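You operate a simulated robot arm through the tools that you are given. There is no shell and no other tool.

You run a simulated robot arm. Do the job below in one go: nothing can be reset, and whatever is moved stays where it is left.

Task
Loosen both bolts of the clamped yellow block, then open the bench vise.
Fine: use the red driver and put it back; free the grey lever, slide the jaw fully open; the other blocks stay. Set down upright: red driver.

The check looks at the end state, three seconds after you hand in, the way a careful person would. Anything else that was tipped, shoved, dropped, spilled or broken makes it a failure.

Robot
A 7-joint arm with a two-finger parallel gripper, fixed in place. Base frame: the origin is on the floor under the middle of its stand, x ahead of it, y to its left, z up. Readings come in mm, rad, newtons and seconds.
It reaches about 1058 mm from its shoulder. Its first joint turns from -2.897 to 2.897 rad. Payload 4.4 kg.
The TCP is the grasp point between the finger pads, 23 mm short of the fingertips. In the tool frame z runs along the fingers and y along their closing line. The gripper opens to 94 mm. The fingers are 38 mm wide and 10 mm thick; the gripper's body (54 by 96 mm) begins 39 mm behind the TCP.
Orientation is told as [roll, pitch, yaw] about the base's x, y, z axes, in that order, counted from this pose: with the fingers straight down and closing along the base's y, the tool's x points along the base's -x, its y along +y and its z along -z.

Tools
- The arm moves only by the tool servo_tool. Its argument "moves" is a list of rows, each an object of numbers (a shift or turn left out is 0, a gripper value left out holds the last): "dx", "dy", "dz": the shift along the base's x, y, z in mm; "ax", "ay", "az": the turn, a rotation vector about the base's x, y, z in rad. In form: [{"dx": .., "dy": .., "dz": .., "ax": .., "ay": .., "az": ..}, ...]. A call has 1 to 20 rows; each row shifts and turns the commanded pose from where the row before left it. "claw" is the gripper command, from -1 (shut) to 1 (fully open), values between in proportion, set as the call begins (left out, the last holds). Rows are played at 5 a second. More than 50 mm and 0.15 rad between two rows, or a gripper value outside its range, and nothing of the call is played. A pose out of reach is approached as far as the arm can. The call stops where the force on the tool passes 50 N (or 10 N more than at its start, if that is more) or the arm is blocked; 0.2 s more then pass. The fingers move at their own pace (about 108 mm/s each) and stop on an object; they squeeze with about 34 N. The grip force told is the motor's: it shows also when the fingers shut on nothing. Time passes only in rows, and 0.2 s behind the last, so rows that do not move let the fingers close. The reply holds the time, the measured pose of the TCP, the force on the tool along the base axes, the opening and the grip force, in the units named above and with some noise, with the torque about the TCP (base axes, N m) and any sound that the robot's microphone picked up.
- Cameras (640 x 400 px; columns grow to the right, rows downward): "scene" is fixed at [401, -498.9, 1632.2]; the picture's right is [0.92, -0.39, 0.00], its down [-0.29, -0.68, -0.67] and it looks along [0.27, 0.62, -0.74] (base axes); focal length 325 px, centre (320, 200). "wrist" rides on the gripper at [86, 16, -74] in the tool frame; the picture's right is [-0.18, 0.98, 0.00], its down [-0.58, -0.11, -0.81] and it looks along [-0.79, -0.15, 0.59] (tool axes); focal length 243 px, centre (320, 200). There is no depth. A picture from a camera that has moved, and an enlarged one, comes with that camera's place and axes in the base frame and with its lens.
- camera(camera): a new picture of that camera. It takes no simulated time.
- enlarge(camera, box): a new picture of the part [left, top, right, bottom] of that camera's present view, enlarged. It takes no simulated time.
- job_done(): hands the job in; it is judged then, once.

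Nothing tells you positions but the pictures and the camera data. Unless the task says otherwise, let go and move clear before handing in.

The tools are called after ">>>" as a command line: name --argument value ..., lists and objects as JSON in quotes. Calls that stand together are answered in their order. servo_tool: Moves the arm, as the interface text tells. Its arguments: {"type":"object","properties":{"moves":{"type":"array","items":{"type":"object","properties":{"dx":{"type":"number"},"dy":{"type":"number"},"dz":{"type":"number"},"ax":{"type":"number"},"ay":{"type":"number"},"az":{"type":"number"}}}},"claw":{"type":"number"}},"required":["moves"]} The other tools are called the same way: camera (camera) takes a picture; enlarge (camera, box) takes an enlarged picture of a part of a camera's view; job_done () hands the job in.

At the start:

```text
t: 0.0
ee_pos: [499.0, 296.6, 1216.5]
ee_rot: [0.0, 0.0, 0.0]
force: [-0.8, 1.2, 0.2]
torque: [0.0, 0.05, -0.01]
grip_width: 93.6
grasp_force: 0.0
```

scene: 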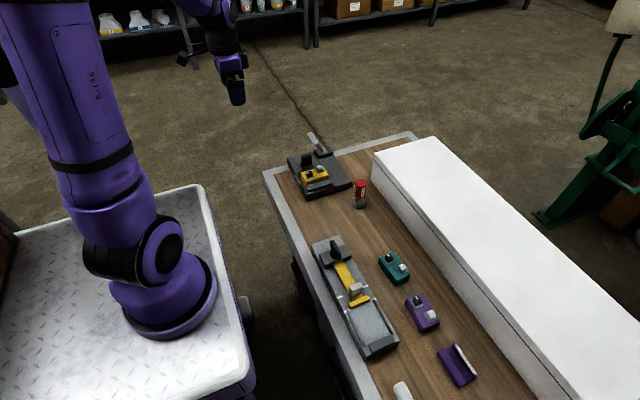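
wrist: 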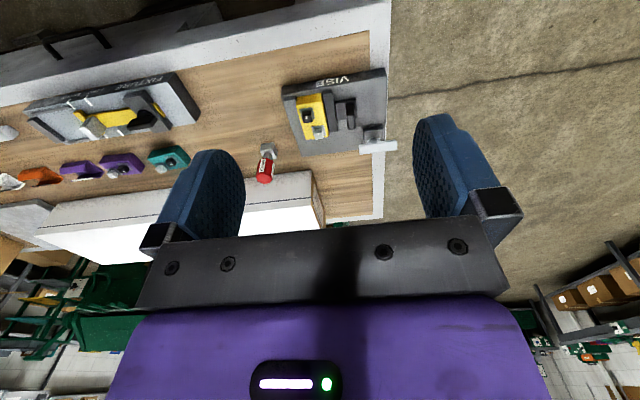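

I see a bench with a vise (a yellow block clamped, a grey lever at its far end), a red driver standing next to it, a fixture and other blocks. I'll look closer before moving.

>>> enlarge --camera "scene" --box '[260, 120, 400, 220]'

>>> enlarge --camera "wrist" --box '[230, 50, 410, 190]'

>>> enlarge --camera "scene" --box '[290, 220, 500, 400]'

```text
4.00 times, centred on (330, 170) of scene
camera zoom: at [401.0, -498.9, 1632.2], right [0.92, -0.39, 0.0], down [-0.29, -0.68, -0.67], along [0.27, 0.62, -0.74], focal length 1299 px, centre (280, 320)
```

zoom: 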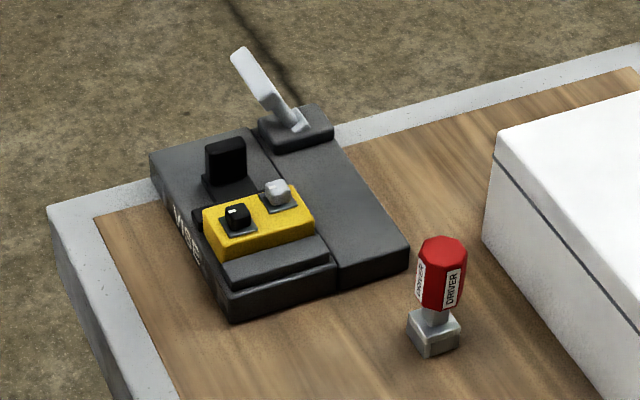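

```text
2.86 times, centred on (320, 120) of wrist
camera zoom: at [414.1, 312.8, 1290.4], right [0.18, 0.98, 0.0], down [0.58, -0.11, 0.81], along [0.79, -0.15, -0.59], focal length 693 px, centre (320, 429)
```

zoom: 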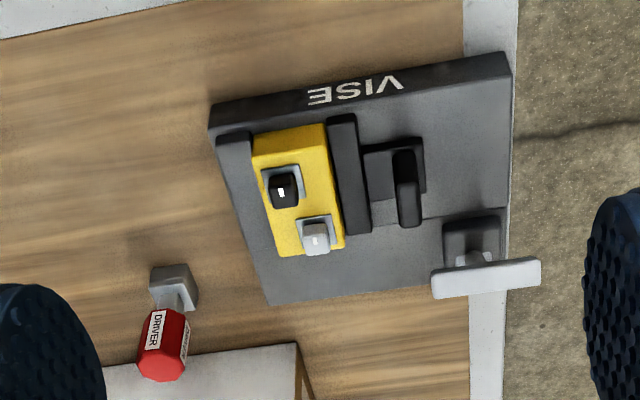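

```text
2.22 times, centred on (395, 310) of scene
camera zoom: at [401.0, -498.9, 1632.2], right [0.92, -0.39, 0.0], down [-0.29, -0.68, -0.67], along [0.27, 0.62, -0.74], focal length 722 px, centre (153, -44)
```

zoom: 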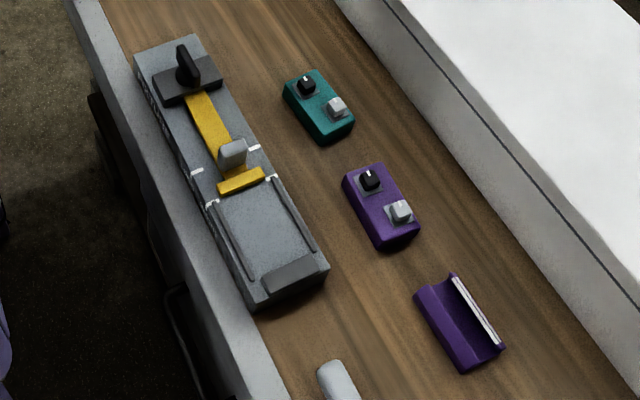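

The driver looks to stand near (805, 100), the yellow block near (695, 240) and the lever near (775, 365), with the bench top around z 830. I'll bring the wrist camera nearer to measure these.

>>> servo_tool --moves '[{"dx": 12, "dy": -4, "dz": -37}, {"dx": 12, "dy": -4, "dz": -37}, {"dx": 12, "dy": -4, "dz": -37}, {"dx": 12, "dy": -4, "dz": -37}, {"dx": 12, "dy": -4, "dz": -37}, {}, {}]' --claw 1

>>> camera --camera "wrist"

>>> camera --camera "scene"

```text
t: 1.6
ee_pos: [560.5, 278.3, 1031.5]
ee_rot: [-0.001, -0.001, 0.003]
force: [-0.2, 0.0, -0.2]
torque: [-0.02, 0.0, -0.02]
grip_width: 94.0
grasp_force: 0.1
```

```text
taken
camera wrist: at [476.1, 294.7, 1104.7], right [0.18, 0.98, 0.0], down [0.58, -0.11, 0.81], along [0.79, -0.15, -0.59], focal length 243 px, centre (320, 200)
```

wrist: 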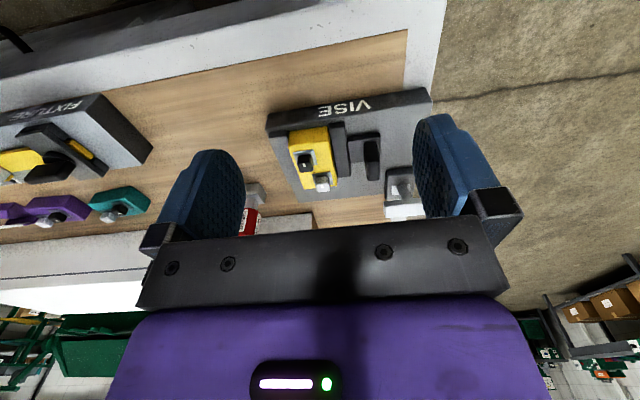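

```text
taken
```

scene: 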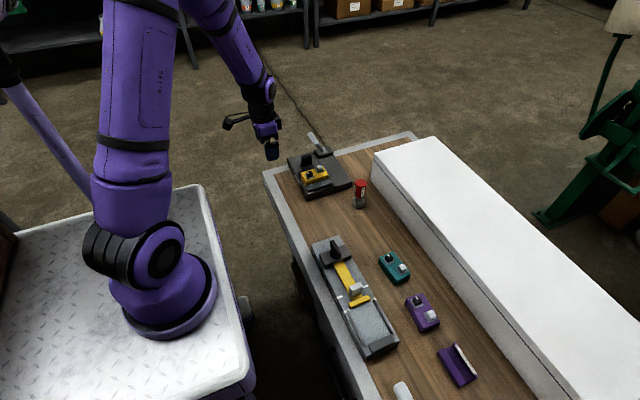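

The vise sits well in the wrist view now. I'll enlarge it to read the bolts, the jaw tab and the lever.

>>> enlarge --camera "wrist" --box '[230, 80, 440, 230]'

>>> enlarge --camera "scene" --box '[280, 130, 370, 210]'

```text
2.67 times, centred on (335, 155) of wrist
camera zoom: at [476.1, 294.7, 1104.7], right [0.18, 0.98, 0.0], down [0.58, -0.11, 0.81], along [0.79, -0.15, -0.59], focal length 647 px, centre (280, 320)
```

zoom: 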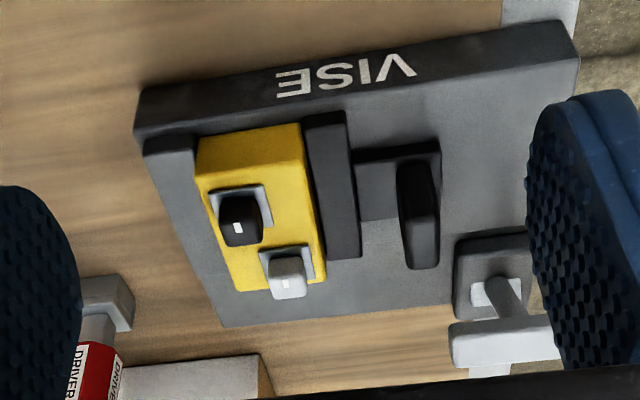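

```text
5.00 times, centred on (325, 170) of scene
camera zoom: at [401.0, -498.9, 1632.2], right [0.92, -0.39, 0.0], down [-0.29, -0.68, -0.67], along [0.27, 0.62, -0.74], focal length 1624 px, centre (295, 350)
```

zoom: 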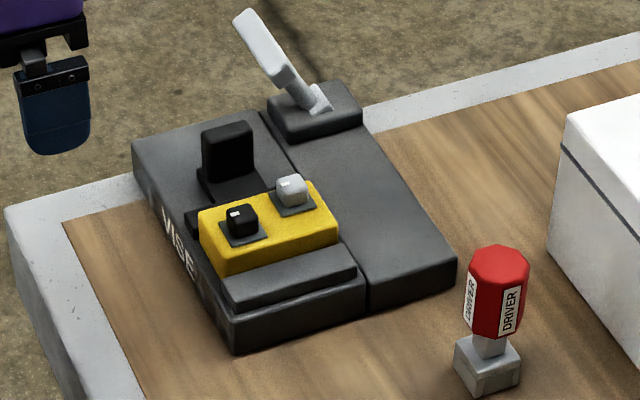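

Bolts come out near (675, 240, 903) for the black one and (716, 254, 905) for the grey one. Next I'll look at the driver from closer in.

>>> servo_tool --moves '[{"dx": 22, "dy": -37, "dz": -8}, {"dx": 22, "dy": -37, "dz": -8}, {"dx": 22, "dy": -37, "dz": -8}, {"dx": 22, "dy": -37, "dz": -8}, {}, {}]'

>>> camera --camera "wrist"

>>> enlarge --camera "wrist" --box '[240, 90, 400, 210]'

```text
t: 3.0
ee_pos: [649.9, 126.6, 999.5]
ee_rot: [0.0, 0.0, -0.001]
force: [0.1, -0.1, 0.1]
torque: [-0.01, 0.01, 0.0]
grip_width: 93.9
grasp_force: 0.0
```

```text
taken
camera wrist: at [565.2, 143.0, 1074.1], right [0.18, 0.98, 0.0], down [0.58, -0.11, 0.81], along [0.79, -0.15, -0.59], focal length 243 px, centre (320, 200)
```

wrist: 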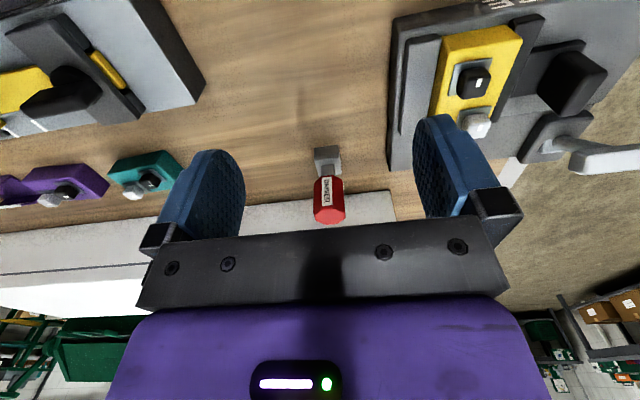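

```text
3.33 times, centred on (320, 150) of wrist
camera zoom: at [565.2, 143.0, 1074.1], right [0.18, 0.98, 0.0], down [0.58, -0.11, 0.81], along [0.79, -0.15, -0.59], focal length 809 px, centre (320, 367)
```

zoom: 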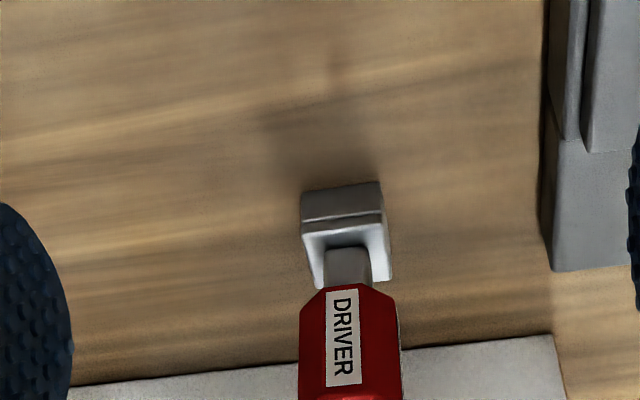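

The driver base comes out centred at about (799, 111) on a bench top at z 824, square to the base frame, with its handle from z 870 to 920. I'll measure the bolts from this second viewpoint.

>>> enlarge --camera "wrist" --box '[380, 0, 640, 200]'

>>> enlarge --camera "scene" --box '[300, 155, 370, 210]'

```text
2.00 times, centred on (510, 100) of wrist
camera zoom: at [565.2, 143.0, 1074.1], right [0.18, 0.98, 0.0], down [0.58, -0.11, 0.81], along [0.79, -0.15, -0.59], focal length 485 px, centre (-60, 400)
```

zoom: 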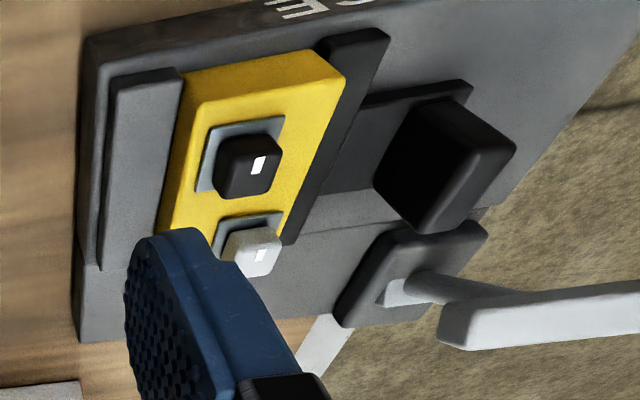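

```text
7.27 times, centred on (335, 182) of scene
camera zoom: at [401.0, -498.9, 1632.2], right [0.92, -0.39, 0.0], down [-0.29, -0.68, -0.67], along [0.27, 0.62, -0.74], focal length 2361 px, centre (211, 327)
```

zoom: 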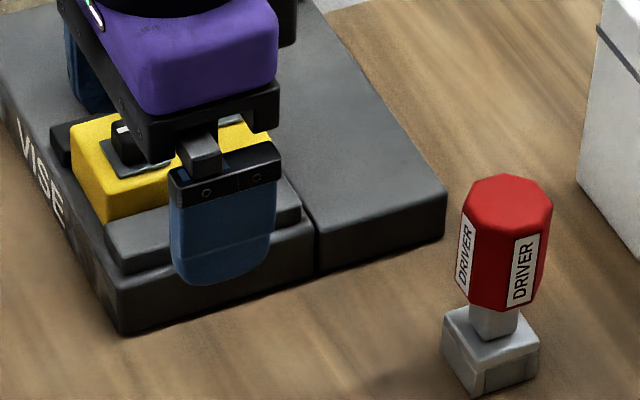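

The driver's grey foot shows an inset on one side, so I'll enlarge it to learn its shape.

>>> enlarge --camera "scene" --box '[344, 176, 372, 214]'

>>> enlarge --camera "wrist" --box '[290, 130, 370, 230]'

>>> enlarge --camera "wrist" --box '[0, 120, 210, 220]'

```text
10.53 times, centred on (358, 195) of scene
camera zoom: at [401.0, -498.9, 1632.2], right [0.92, -0.39, 0.0], down [-0.29, -0.68, -0.67], along [0.27, 0.62, -0.74], focal length 3418 px, centre (-80, 253)
```

zoom: 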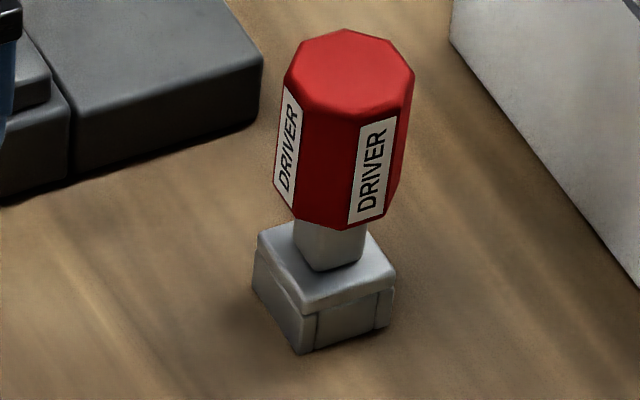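

```text
4.00 times, centred on (330, 180) of wrist
camera zoom: at [565.2, 143.0, 1074.1], right [0.18, 0.98, 0.0], down [0.58, -0.11, 0.81], along [0.79, -0.15, -0.59], focal length 970 px, centre (280, 280)
```

zoom: 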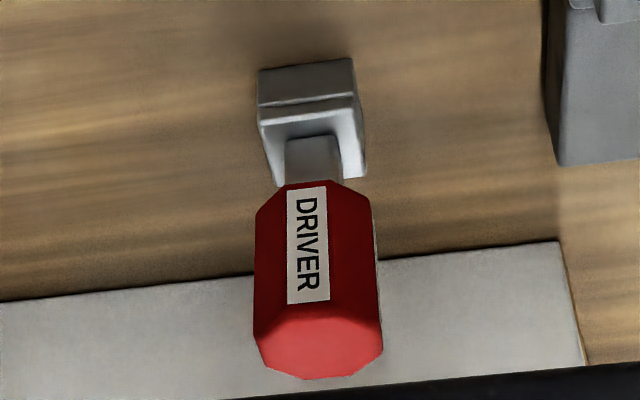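

```text
3.05 times, centred on (105, 170) of wrist
camera zoom: at [565.2, 143.0, 1074.1], right [0.18, 0.98, 0.0], down [0.58, -0.11, 0.81], along [0.79, -0.15, -0.59], focal length 739 px, centre (975, 291)
```

zoom: 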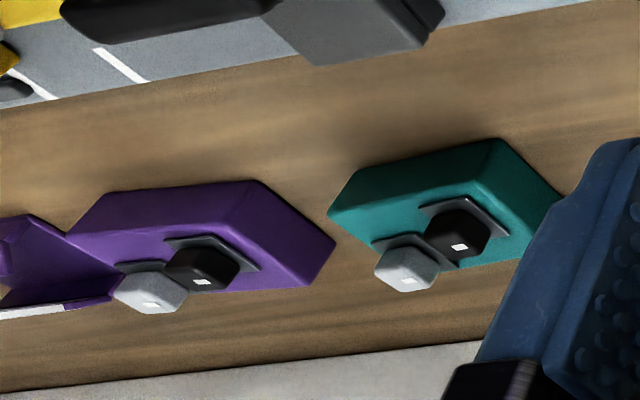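

The driver's foot is a square socket with its opening downward. I'll tilt the camera steeper over the vise to see how the bolts, marks, tab and lever lie.

>>> servo_tool --moves '[{"dx": -3, "dy": 29, "dz": 10.5, "ay": 0.12}, {"dx": -3, "dy": 29, "dz": 10.5, "ay": 0.12}, {"dx": -3, "dy": 29, "dz": 10.5, "ay": 0.12}, {"dx": -3, "dy": 29, "dz": 10.5, "ay": 0.12}, {"dx": -3, "dy": 29, "dz": 10.5, "ay": 0.12}, {}, {}]'

>>> camera --camera "wrist"

>>> enlarge --camera "wrist" --box '[240, 120, 400, 220]'

```text
t: 4.6
ee_pos: [631.6, 273.7, 1054.6]
ee_rot: [0.0, 0.602, 0.0]
force: [0.2, 0.3, -0.6]
torque: [0.0, -0.01, 0.0]
grip_width: 93.7
grasp_force: 0.1
```

```text
taken
camera wrist: at [604.0, 289.8, 1164.3], right [0.15, 0.98, -0.1], down [0.94, -0.11, 0.34], along [0.32, -0.15, -0.94], focal length 243 px, centre (320, 200)
```

wrist: 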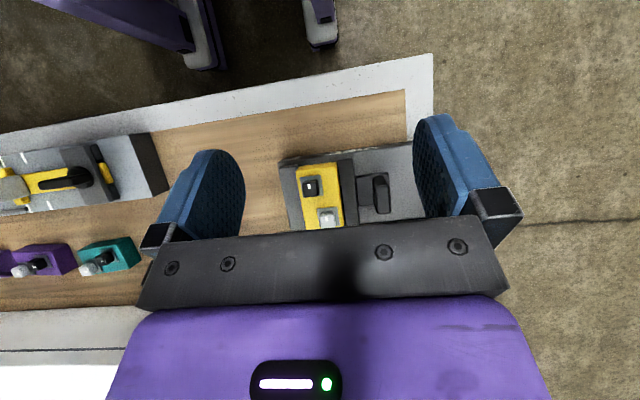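

```text
4.00 times, centred on (320, 170) of wrist
camera zoom: at [604.0, 289.8, 1164.3], right [0.15, 0.98, -0.1], down [0.94, -0.11, 0.34], along [0.32, -0.15, -0.94], focal length 970 px, centre (320, 320)
```

zoom: 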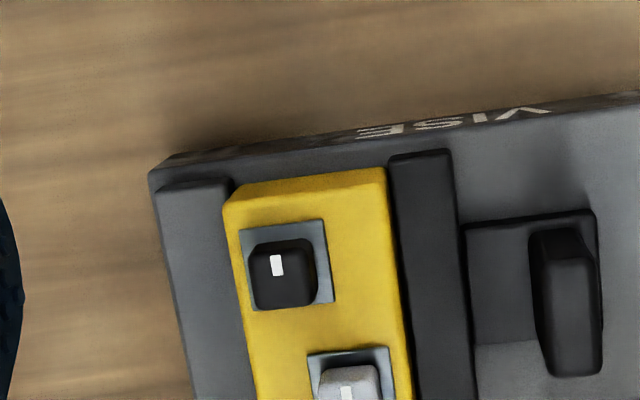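

The bolts look square to the base frame and the vise front edge runs along y. The lever seems to be a T-shape rising from a pivot near (785, 364, 868); I'll look at it closely.

>>> servo_tool --moves '[{"dx": 10, "dy": 39, "dz": -5, "ay": -0.1}, {"dx": 10, "dy": 39, "dz": -5, "ay": -0.1}, {"dx": 10, "dy": 39, "dz": -5, "ay": -0.1}, {}, {}]'

>>> camera --camera "wrist"

>>> enlarge --camera "wrist" --box '[230, 110, 410, 240]'

>>> enlarge --camera "scene" --box '[285, 120, 345, 180]'

```text
t: 5.8
ee_pos: [661.8, 393.4, 1035.0]
ee_rot: [-0.001, 0.299, 0.003]
force: [-0.1, -0.2, -0.3]
torque: [0.0, -0.02, -0.01]
grip_width: 94.1
grasp_force: 0.0
```

```text
taken
camera wrist: at [602.5, 409.5, 1131.7], right [0.17, 0.98, -0.05], down [0.79, -0.11, 0.6], along [0.58, -0.15, -0.8], focal length 243 px, centre (320, 200)
```

wrist: 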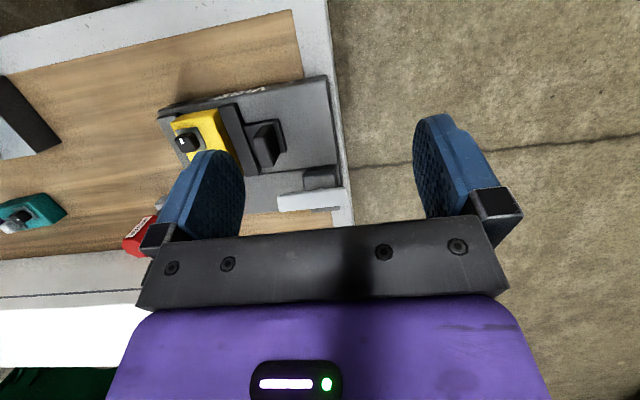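

```text
3.08 times, centred on (320, 175) of wrist
camera zoom: at [602.5, 409.5, 1131.7], right [0.17, 0.98, -0.05], down [0.79, -0.11, 0.6], along [0.58, -0.15, -0.8], focal length 746 px, centre (320, 277)
```

zoom: 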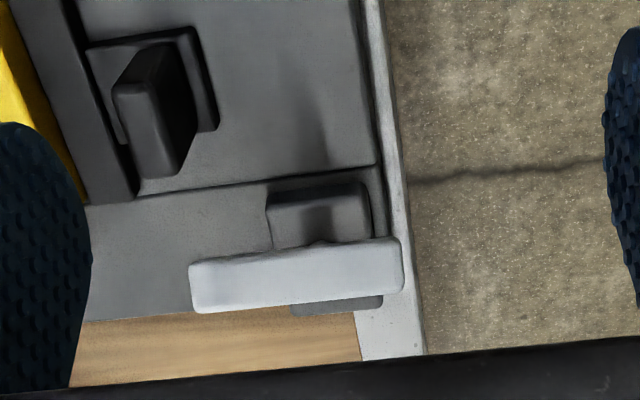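

```text
6.67 times, centred on (315, 150) of scene
camera zoom: at [401.0, -498.9, 1632.2], right [0.92, -0.39, 0.0], down [-0.29, -0.68, -0.67], along [0.27, 0.62, -0.74], focal length 2165 px, centre (353, 533)
```

zoom: 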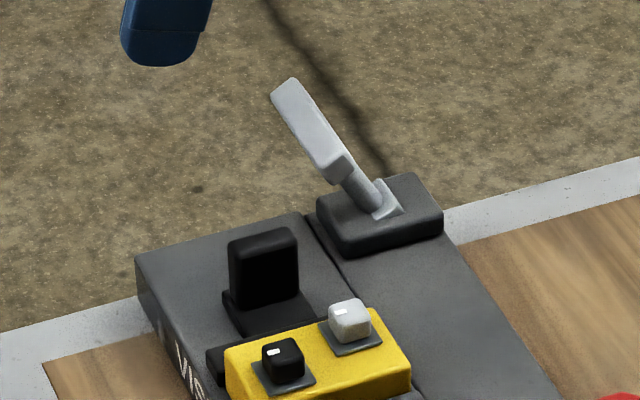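

The lever looks like a T-handle whose shaft leans toward the robot from a pivot box. I'll take a flatter view from the front to see its hinge.

>>> servo_tool --moves '[{"dx": -25, "dy": -2, "dz": -5, "ay": -0.12}, {"dx": -20, "dy": -2, "dz": -10, "ay": -0.12}, {"dx": -15, "dy": -2, "dz": -15, "ay": -0.12}, {"dx": -12, "dy": -2, "dz": -20, "ay": -0.12}, {"dx": -12, "dy": -1, "dz": -20, "ay": -0.12}, {"dx": 0, "dy": 0, "dz": -10, "ay": -0.1}, {}, {}]'

>>> camera --camera "wrist"

>>> enlarge --camera "wrist" --box '[200, 80, 400, 230]'

```text
t: 7.6
ee_pos: [577.6, 381.9, 956.0]
ee_rot: [-0.002, -0.401, 0.003]
force: [-0.1, 0.2, 1.1]
torque: [0.01, -0.01, -0.01]
grip_width: 93.8
grasp_force: 0.0
```

```text
taken
camera wrist: at [470.9, 397.5, 990.9], right [0.17, 0.98, 0.07], down [0.22, -0.11, 0.97], along [0.96, -0.15, -0.24], focal length 243 px, centre (320, 200)
```

wrist: 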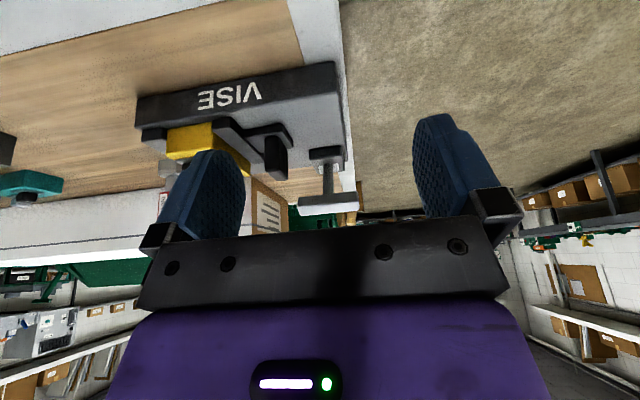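

```text
2.67 times, centred on (300, 155) of wrist
camera zoom: at [470.9, 397.5, 990.9], right [0.17, 0.98, 0.07], down [0.22, -0.11, 0.97], along [0.96, -0.15, -0.24], focal length 647 px, centre (373, 320)
```

zoom: 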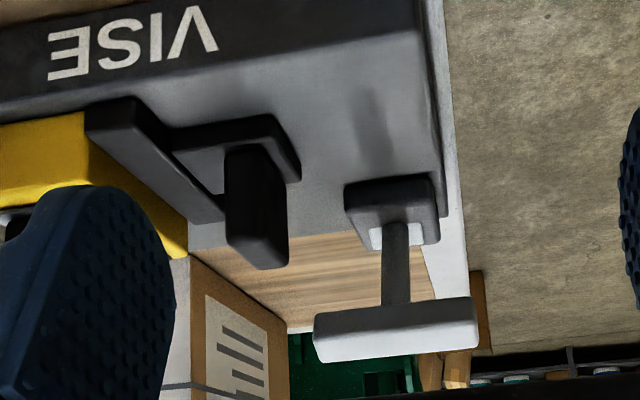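

The lever is a T-bar (bar centre about (752, 364, 925)) on a shaft leaning toward the robot from a pivot near (780, 364, 870). The driver comes first, so I'll move above it with the gripper upright.

>>> servo_tool --moves '[{"dz": 30, "ay": 0.1}, {"dz": 20, "ay": 0.1}, {"dx": 27.7, "dy": -33.9, "ay": 0.1}, {"dx": 27.7, "dy": -33.9, "ay": 0.101}, {"dx": 27.7, "dy": -33.9}, {"dx": 27.7, "dy": -33.9}, {"dx": 27.7, "dy": -33.9}, {"dx": 27.7, "dy": -33.9}, {"dx": 27.7, "dy": -33.9}, {"dx": 27.7, "dy": -33.6}, {}, {}]' --claw 0.5

>>> camera --camera "wrist"

>>> camera --camera "scene"

```text
t: 10.2
ee_pos: [801.3, 109.7, 1003.4]
ee_rot: [0.0, 0.003, 0.001]
force: [1.2, 1.1, -0.8]
torque: [0.01, 0.02, 0.01]
grip_width: 70.6
grasp_force: 0.0
```

```text
taken
camera wrist: at [716.3, 126.4, 1078.7], right [0.18, 0.98, 0.0], down [0.58, -0.11, 0.81], along [0.79, -0.15, -0.59], focal length 243 px, centre (320, 200)
```

wrist: 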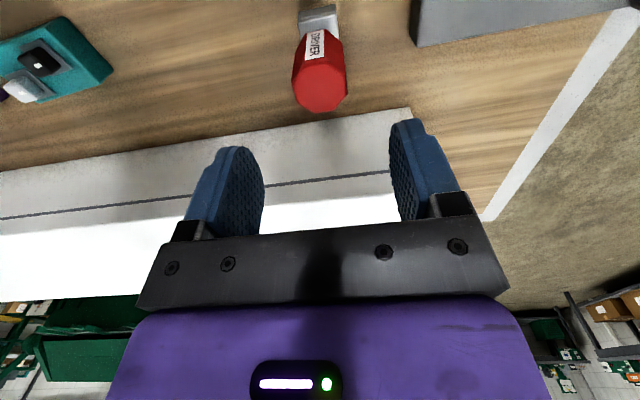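

```text
taken
```

scene: 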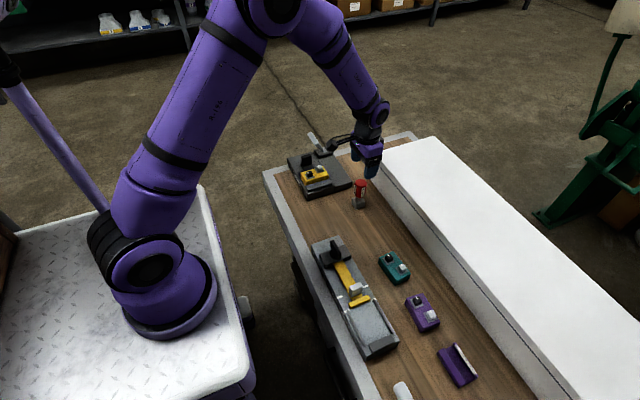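

The driver's handle is centred under the gripper. I'll lower onto the handle and close on it.

>>> servo_tool --moves '[{"dx": -1.5, "dy": 1, "dz": -35}, {"dz": -35}, {"dz": -24}, {}, {}]' --claw 0.5

>>> camera --camera "wrist"

>>> enlarge --camera "scene" --box '[320, 140, 400, 215]'

```text
t: 11.4
ee_pos: [799.2, 112.6, 909.5]
ee_rot: [0.0, 0.001, 0.0]
force: [0.6, -0.3, 0.1]
torque: [0.0, 0.01, 0.04]
grip_width: 70.7
grasp_force: 0.1
```

```text
taken
camera wrist: at [714.5, 128.1, 984.2], right [0.18, 0.98, 0.0], down [0.58, -0.11, 0.81], along [0.79, -0.15, -0.59], focal length 243 px, centre (320, 200)
```

wrist: 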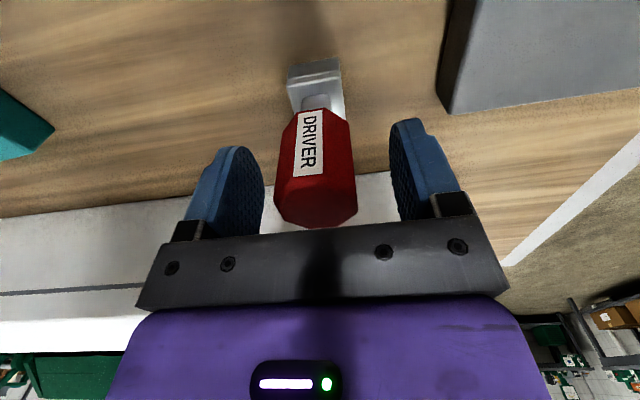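

```text
5.33 times, centred on (360, 178) of scene
camera zoom: at [401.0, -498.9, 1632.2], right [0.92, -0.39, 0.0], down [-0.29, -0.68, -0.67], along [0.27, 0.62, -0.74], focal length 1732 px, centre (107, 320)
```

zoom: 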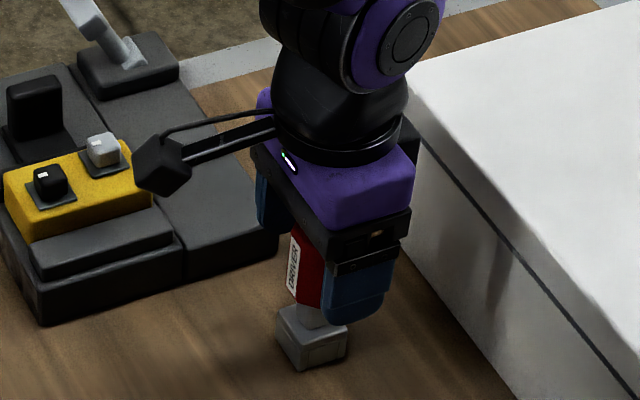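

The handle sits about 1.5 mm to the -y side of centre. I'll correct this, lower the last 10 mm and close.

>>> servo_tool --moves '[{"dy": -1.8, "dz": -10}, {}]' --claw 0.5

>>> servo_tool --moves '[{}, {}, {}, {}]' --claw -1

>>> camera --camera "wrist"

```text
t: 12.0
ee_pos: [798.1, 111.4, 899.6]
ee_rot: [0.0, 0.002, 0.001]
force: [0.7, -0.3, 0.5]
torque: [0.0, 0.0, -0.02]
grip_width: 70.4
grasp_force: 0.1
```

```text
t: 13.0
ee_pos: [798.6, 110.5, 900.5]
ee_rot: [0.001, 0.001, 0.0]
force: [-1.3, -0.3, -0.2]
torque: [0.04, 0.01, 0.0]
grip_width: 35.6
grasp_force: 33.6
```

```text
taken
camera wrist: at [713.5, 126.4, 974.5], right [0.18, 0.98, 0.0], down [0.58, -0.11, 0.81], along [0.79, -0.15, -0.59], focal length 243 px, centre (320, 200)
```

wrist: 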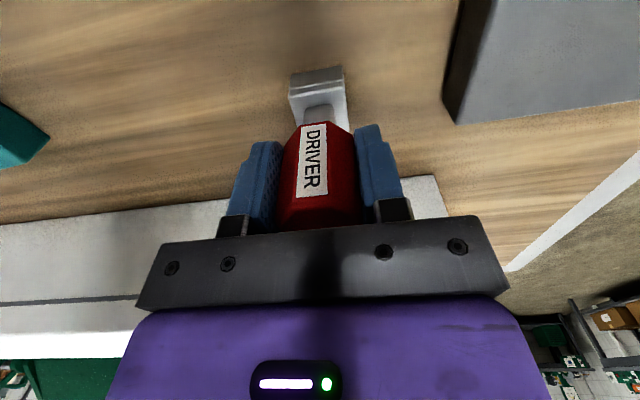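

The driver is gripped (35.6 mm, 34 N), with its socket mouth about 76 mm below the TCP. I put the black bolt at (681, 239, 901) and the grey one at (721.5, 253, 901). I'll lift it and carry it above the black bolt.

>>> servo_tool --moves '[{"dz": 15}, {"dz": 40}, {"dz": 45}, {"dz": 15}, {"dx": -29.4, "dy": 32}, {"dx": -29.4, "dy": 32}, {"dx": -29.4, "dy": 32}, {"dx": -29.4, "dy": 32}, {}, {}]'

>>> camera --camera "wrist"

>>> enlarge --camera "scene" --box '[280, 110, 380, 210]'

```text
t: 15.2
ee_pos: [679.9, 236.7, 1013.6]
ee_rot: [-0.001, 0.001, -0.001]
force: [-0.1, 0.0, -1.9]
torque: [-0.01, 0.0, -0.03]
grip_width: 36.2
grasp_force: 33.3
```

```text
taken
camera wrist: at [594.6, 253.1, 1089.4], right [0.18, 0.98, 0.0], down [0.58, -0.11, 0.81], along [0.79, -0.15, -0.59], focal length 243 px, centre (320, 200)
```

wrist: 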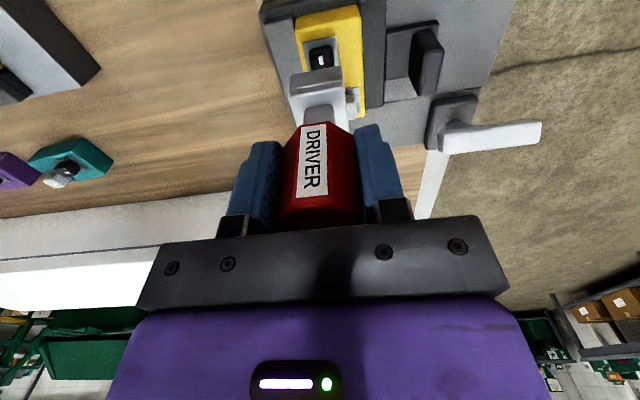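

```text
4.00 times, centred on (330, 160) of scene
camera zoom: at [401.0, -498.9, 1632.2], right [0.92, -0.39, 0.0], down [-0.29, -0.68, -0.67], along [0.27, 0.62, -0.74], focal length 1299 px, centre (280, 360)
```

zoom: 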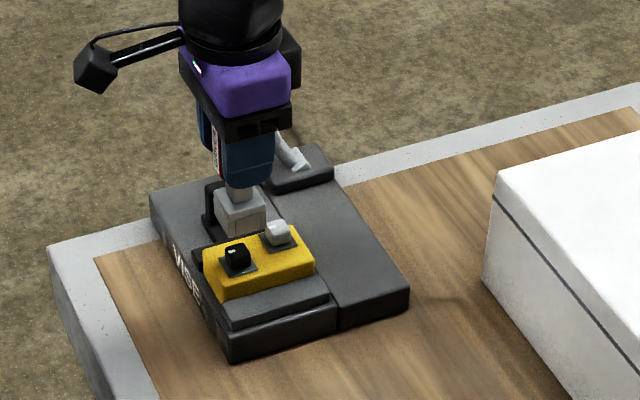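

The socket hangs above the black bolt. I'll enlarge the view to check the sideways alignment.

>>> enlarge --camera "wrist" --box '[270, 10, 390, 130]'

>>> enlarge --camera "scene" --box '[310, 145, 360, 195]'

```text
3.33 times, centred on (330, 70) of wrist
camera zoom: at [594.6, 253.1, 1089.4], right [0.18, 0.98, 0.0], down [0.58, -0.11, 0.81], along [0.79, -0.15, -0.59], focal length 809 px, centre (287, 633)
```

zoom: 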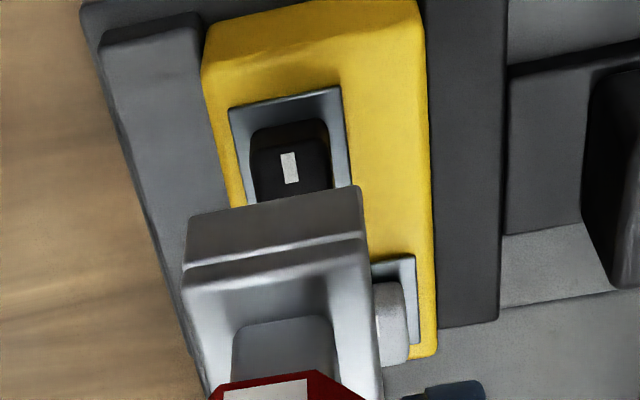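

```text
8.00 times, centred on (335, 170) of scene
camera zoom: at [401.0, -498.9, 1632.2], right [0.92, -0.39, 0.0], down [-0.29, -0.68, -0.67], along [0.27, 0.62, -0.74], focal length 2598 px, centre (200, 440)
```

zoom: 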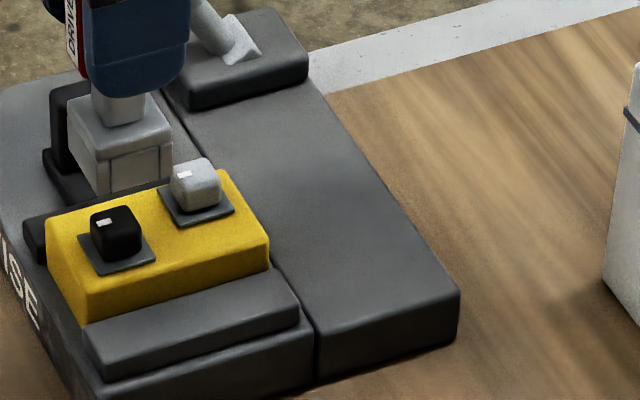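

The bolt is about 2 mm to the +y side of the driver axis. I'll correct this and lower to just above the bolt.

>>> servo_tool --moves '[{"dx": 0.5, "dy": 2, "dz": -10}, {"dz": -14}, {}, {}]'

>>> camera --camera "wrist"

>>> enlarge --camera "wrist" --box '[270, 10, 390, 130]'

>>> enlarge --camera "scene" --box '[310, 145, 360, 195]'

```text
t: 16.2
ee_pos: [680.7, 240.8, 991.0]
ee_rot: [0.001, 0.001, 0.0]
force: [0.4, 0.1, -1.8]
torque: [0.0, 0.02, -0.02]
grip_width: 35.7
grasp_force: 33.8
```

```text
taken
camera wrist: at [596.0, 256.0, 1065.6], right [0.18, 0.98, 0.0], down [0.58, -0.11, 0.81], along [0.79, -0.15, -0.59], focal length 243 px, centre (320, 200)
```

wrist: 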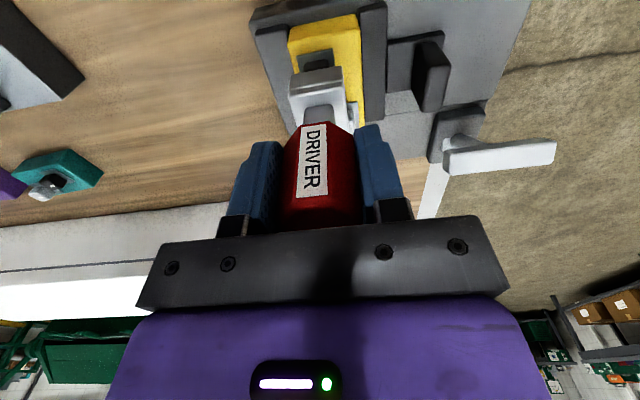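

```text
3.33 times, centred on (330, 70) of wrist
camera zoom: at [596.0, 256.0, 1065.6], right [0.18, 0.98, 0.0], down [0.58, -0.11, 0.81], along [0.79, -0.15, -0.59], focal length 809 px, centre (287, 633)
```

zoom: 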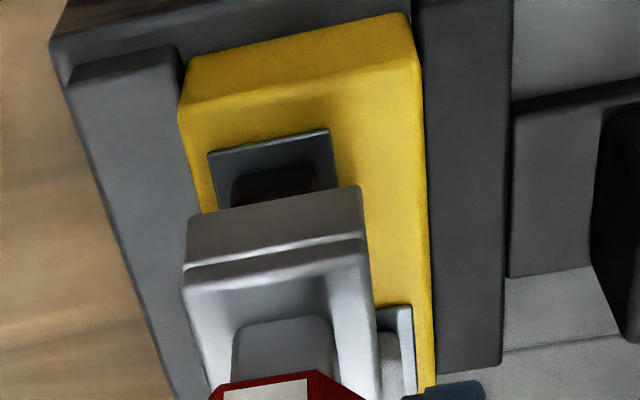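

```text
8.00 times, centred on (335, 170) of scene
camera zoom: at [401.0, -498.9, 1632.2], right [0.92, -0.39, 0.0], down [-0.29, -0.68, -0.67], along [0.27, 0.62, -0.74], focal length 2598 px, centre (200, 440)
```

zoom: 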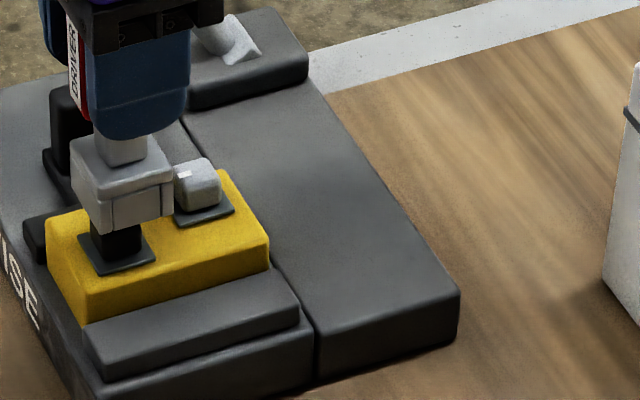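

I'm close to contact, so I'll zoom both cameras tightly on the socket and bolt to refine the alignment.

>>> enlarge --camera "scene" --box '[316, 160, 340, 180]'

>>> enlarge --camera "wrist" --box '[290, 40, 350, 90]'

```text
16.00 times, centred on (328, 170) of scene
camera zoom: at [401.0, -498.9, 1632.2], right [0.92, -0.39, 0.0], down [-0.29, -0.68, -0.67], along [0.27, 0.62, -0.74], focal length 5195 px, centre (192, 680)
```

zoom: 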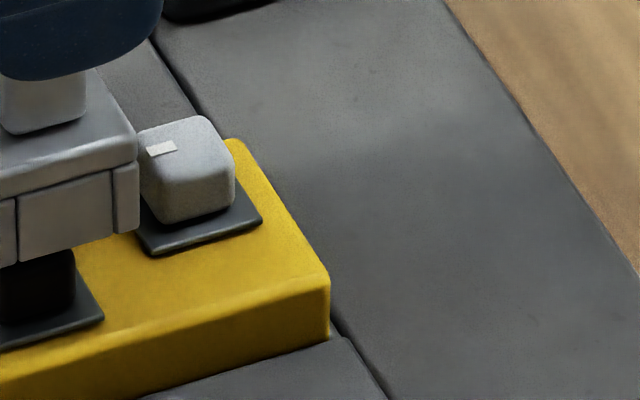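

```text
8.00 times, centred on (320, 65) of wrist
camera zoom: at [596.0, 256.0, 1065.6], right [0.18, 0.98, 0.0], down [0.58, -0.11, 0.81], along [0.79, -0.15, -0.59], focal length 1941 px, centre (320, 1280)
```

zoom: 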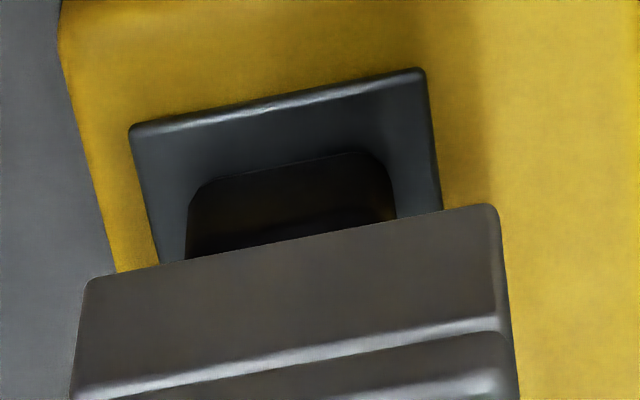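

I'll reframe the scene zoom so the whole socket shows.

>>> enlarge --camera "scene" --box '[310, 158, 340, 184]'

```text
15.38 times, centred on (325, 171) of scene
camera zoom: at [401.0, -498.9, 1632.2], right [0.92, -0.39, 0.0], down [-0.29, -0.68, -0.67], along [0.27, 0.62, -0.74], focal length 4995 px, centre (243, 646)
```

zoom: 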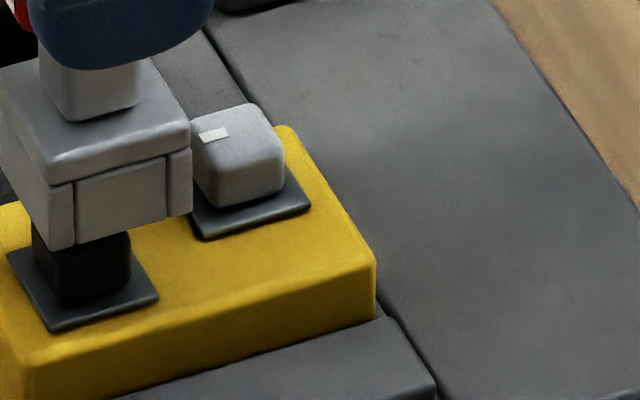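

Both zooms agree: the socket centre is at (682.7, 240.4) and the bolt's plate centre is at (679.2, 239.0). I'll shift by that difference and check again.

>>> servo_tool --moves '[{"dx": -3.3, "dy": -1.4}, {}, {}, {}]'

>>> enlarge --camera "scene" --box '[310, 158, 340, 184]'

>>> enlarge --camera "wrist" --box '[290, 40, 350, 90]'

```text
t: 17.2
ee_pos: [677.2, 238.4, 993.0]
ee_rot: [-0.001, 0.002, 0.0]
force: [-0.3, -0.3, -2.0]
torque: [-0.01, -0.02, -0.01]
grip_width: 35.9
grasp_force: 34.3
```

```text
15.38 times, centred on (325, 171) of scene
camera zoom: at [401.0, -498.9, 1632.2], right [0.92, -0.39, 0.0], down [-0.29, -0.68, -0.67], along [0.27, 0.62, -0.74], focal length 4995 px, centre (243, 646)
```

zoom: 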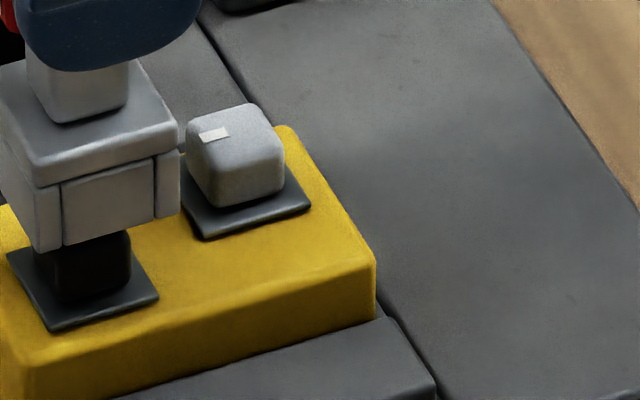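

```text
8.00 times, centred on (320, 65) of wrist
camera zoom: at [592.9, 255.4, 1066.7], right [0.18, 0.98, 0.0], down [0.58, -0.11, 0.81], along [0.79, -0.15, -0.59], focal length 1941 px, centre (320, 1280)
```

zoom: 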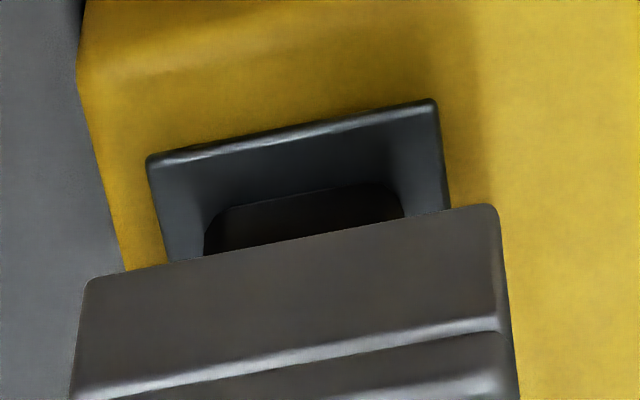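

The socket and bolt now line up within about half a millimetre. I'll lower in small steps while watching the force.

>>> servo_tool --moves '[{"dy": -0.5, "dz": -6}, {"dz": -5}, {"dz": -3}, {}]'

>>> enlarge --camera "scene" --box '[310, 158, 340, 184]'

>>> enlarge --camera "wrist" --box '[290, 40, 350, 90]'

```text
t: 18.2
ee_pos: [678.7, 237.7, 978.2]
ee_rot: [-0.001, 0.002, 0.0]
force: [1.0, -0.3, -1.8]
torque: [0.0, -0.05, 0.02]
grip_width: 35.9
grasp_force: 33.8
```

```text
15.38 times, centred on (325, 171) of scene
camera zoom: at [401.0, -498.9, 1632.2], right [0.92, -0.39, 0.0], down [-0.29, -0.68, -0.67], along [0.27, 0.62, -0.74], focal length 4995 px, centre (243, 646)
```

zoom: 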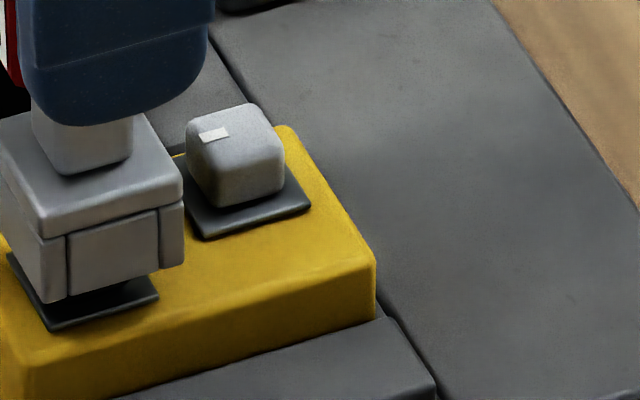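

```text
8.00 times, centred on (320, 65) of wrist
camera zoom: at [593.3, 254.4, 1052.9], right [0.18, 0.98, 0.0], down [0.58, -0.11, 0.81], along [0.79, -0.15, -0.59], focal length 1941 px, centre (320, 1280)
```

zoom: 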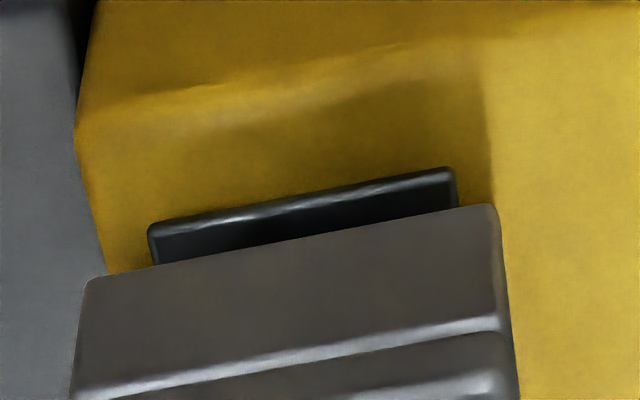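

No contact force so far and the alignment still looks good. I'll keep lowering onto the bolt head.

>>> servo_tool --moves '[{"dz": -3}, {"dz": -3}, {"dz": -2}, {}]'

>>> enlarge --camera "scene" --box '[310, 158, 340, 184]'

>>> enlarge --camera "wrist" --box '[290, 40, 350, 90]'

```text
t: 19.2
ee_pos: [677.4, 237.7, 971.0]
ee_rot: [0.001, 0.001, -0.001]
force: [-0.9, 0.3, -1.4]
torque: [-0.02, 0.0, -0.02]
grip_width: 35.8
grasp_force: 33.9
```

```text
15.38 times, centred on (325, 171) of scene
camera zoom: at [401.0, -498.9, 1632.2], right [0.92, -0.39, 0.0], down [-0.29, -0.68, -0.67], along [0.27, 0.62, -0.74], focal length 4995 px, centre (243, 646)
```

zoom: 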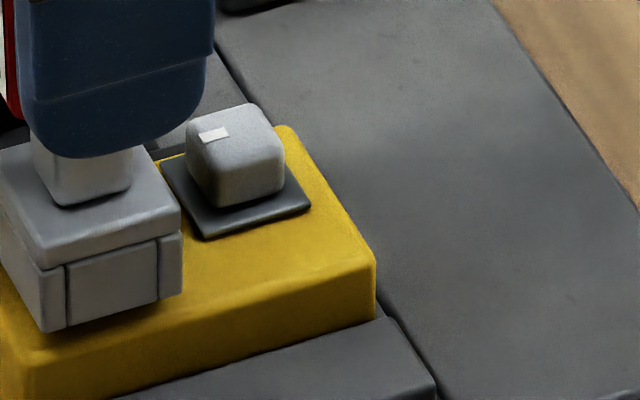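

```text
8.00 times, centred on (320, 65) of wrist
camera zoom: at [592.7, 253.9, 1044.8], right [0.18, 0.98, 0.0], down [0.58, -0.11, 0.81], along [0.79, -0.15, -0.59], focal length 1941 px, centre (320, 1280)
```

zoom: 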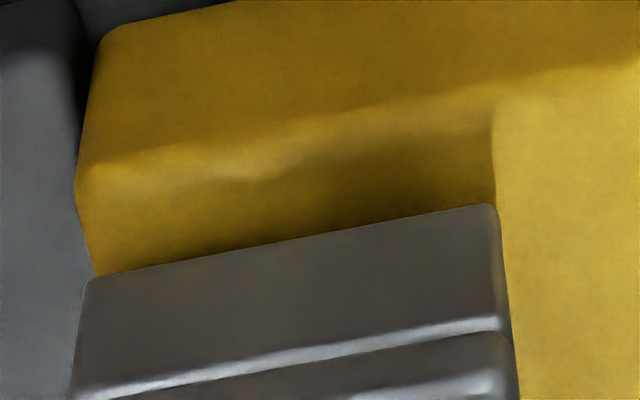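

The socket is now around the bolt head without resistance. I'll lower gently until it seats.

>>> servo_tool --moves '[{"dz": -1.5}, {"dz": -1.5}, {}]'

```text
t: 20.0
ee_pos: [677.4, 237.2, 968.3]
ee_rot: [0.0, 0.0, 0.0]
force: [0.2, 0.0, 2.9]
torque: [-0.02, 0.03, 0.01]
grip_width: 35.8
grasp_force: 33.9
```

Light contact at z 968 (force up about 4.5 N) shows the socket is seated. I'll turn counter-clockwise a little and read the torque.

>>> servo_tool --moves '[{"az": 0.05}, {"az": 0.05}, {"az": 0.05}, {"az": 0.05}, {}]'

>>> enlarge --camera "scene" --box '[310, 158, 340, 184]'

```text
t: 21.2
ee_pos: [677.9, 236.9, 968.1]
ee_rot: [0.0, 0.002, 0.201]
force: [-0.4, 0.5, 1.7]
torque: [0.04, 0.03, -0.03]
grip_width: 35.8
grasp_force: 33.9
```

```text
15.38 times, centred on (325, 171) of scene
camera zoom: at [401.0, -498.9, 1632.2], right [0.92, -0.39, 0.0], down [-0.29, -0.68, -0.67], along [0.27, 0.62, -0.74], focal length 4995 px, centre (243, 646)
```

zoom: 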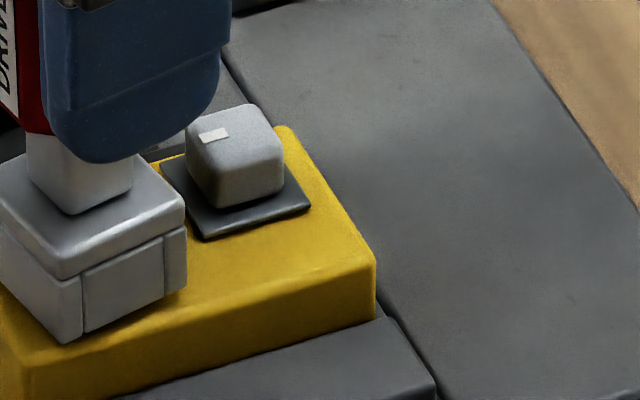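

There's little torque yet (slack or a free turn). I'll keep turning counter-clockwise.

>>> servo_tool --moves '[{"az": 0.1}, {"az": 0.1}, {"az": 0.1}, {"az": 0.1}, {}]'

>>> enlarge --camera "scene" --box '[310, 158, 340, 184]'

```text
t: 22.4
ee_pos: [677.0, 238.8, 968.5]
ee_rot: [-0.002, 0.001, 0.602]
force: [-0.4, -1.3, -4.5]
torque: [-0.11, 0.06, -0.03]
grip_width: 35.6
grasp_force: 33.8
```

```text
15.38 times, centred on (325, 171) of scene
camera zoom: at [401.0, -498.9, 1632.2], right [0.92, -0.39, 0.0], down [-0.29, -0.68, -0.67], along [0.27, 0.62, -0.74], focal length 4995 px, centre (243, 646)
```

zoom: 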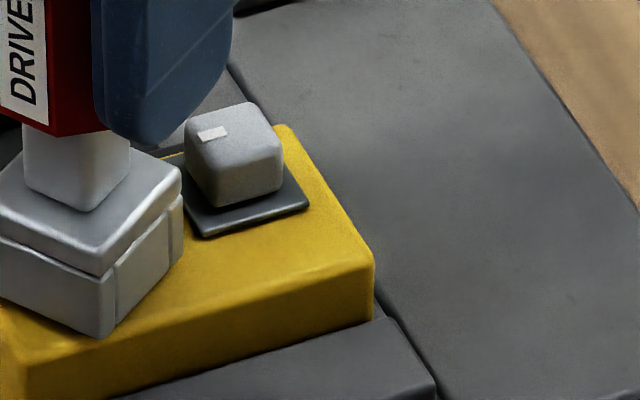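

The socket turns with the driver and the block hasn't moved. I'll go on toward a quarter turn and beyond.

>>> servo_tool --moves '[{"az": 0.1}, {"az": 0.1}, {"az": 0.1}, {"az": 0.1}, {"az": 0.1}, {}]'

>>> enlarge --camera "scene" --box '[310, 158, 340, 184]'

```text
t: 23.8
ee_pos: [677.6, 237.1, 968.1]
ee_rot: [0.0, 0.001, 1.104]
force: [-1.7, -1.1, -2.8]
torque: [-0.16, 0.13, -0.01]
grip_width: 36.0
grasp_force: 33.8
```

```text
15.38 times, centred on (325, 171) of scene
camera zoom: at [401.0, -498.9, 1632.2], right [0.92, -0.39, 0.0], down [-0.29, -0.68, -0.67], along [0.27, 0.62, -0.74], focal length 4995 px, centre (243, 646)
```

zoom: 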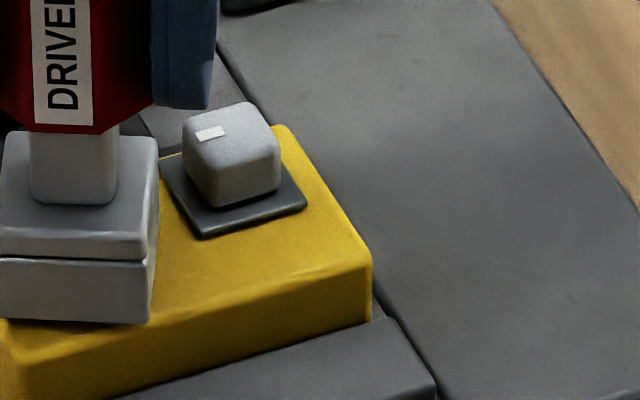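

The block shifted by under a millimetre as the bolt turns, which is fine. I'll continue the turn and listen for a sound.

>>> servo_tool --moves '[{"az": 0.1}, {"az": 0.1}, {"az": 0.1}, {"az": 0.1}, {"az": 0.1}, {}]'

>>> enlarge --camera "scene" --box '[310, 158, 340, 184]'

>>> camera --camera "wrist"

```text
t: 25.2
ee_pos: [676.1, 238.1, 968.0]
ee_rot: [0.0, 0.002, 1.602]
force: [-1.6, -4.0, 1.8]
torque: [-0.37, 0.13, -0.03]
grip_width: 35.5
grasp_force: 34.2
```

```text
15.38 times, centred on (325, 171) of scene
camera zoom: at [401.0, -498.9, 1632.2], right [0.92, -0.39, 0.0], down [-0.29, -0.68, -0.67], along [0.27, 0.62, -0.74], focal length 4995 px, centre (243, 646)
```

zoom: 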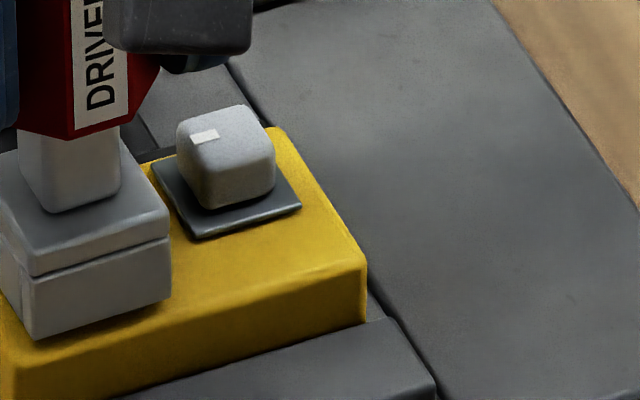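

```text
taken
camera wrist: at [665.0, 150.6, 1042.7], right [-0.99, 0.15, 0.0], down [0.09, 0.59, 0.81], along [0.12, 0.8, -0.59], focal length 243 px, centre (320, 200)
```

wrist: 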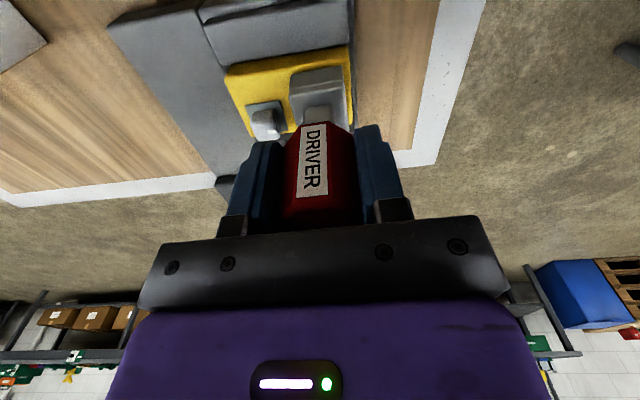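

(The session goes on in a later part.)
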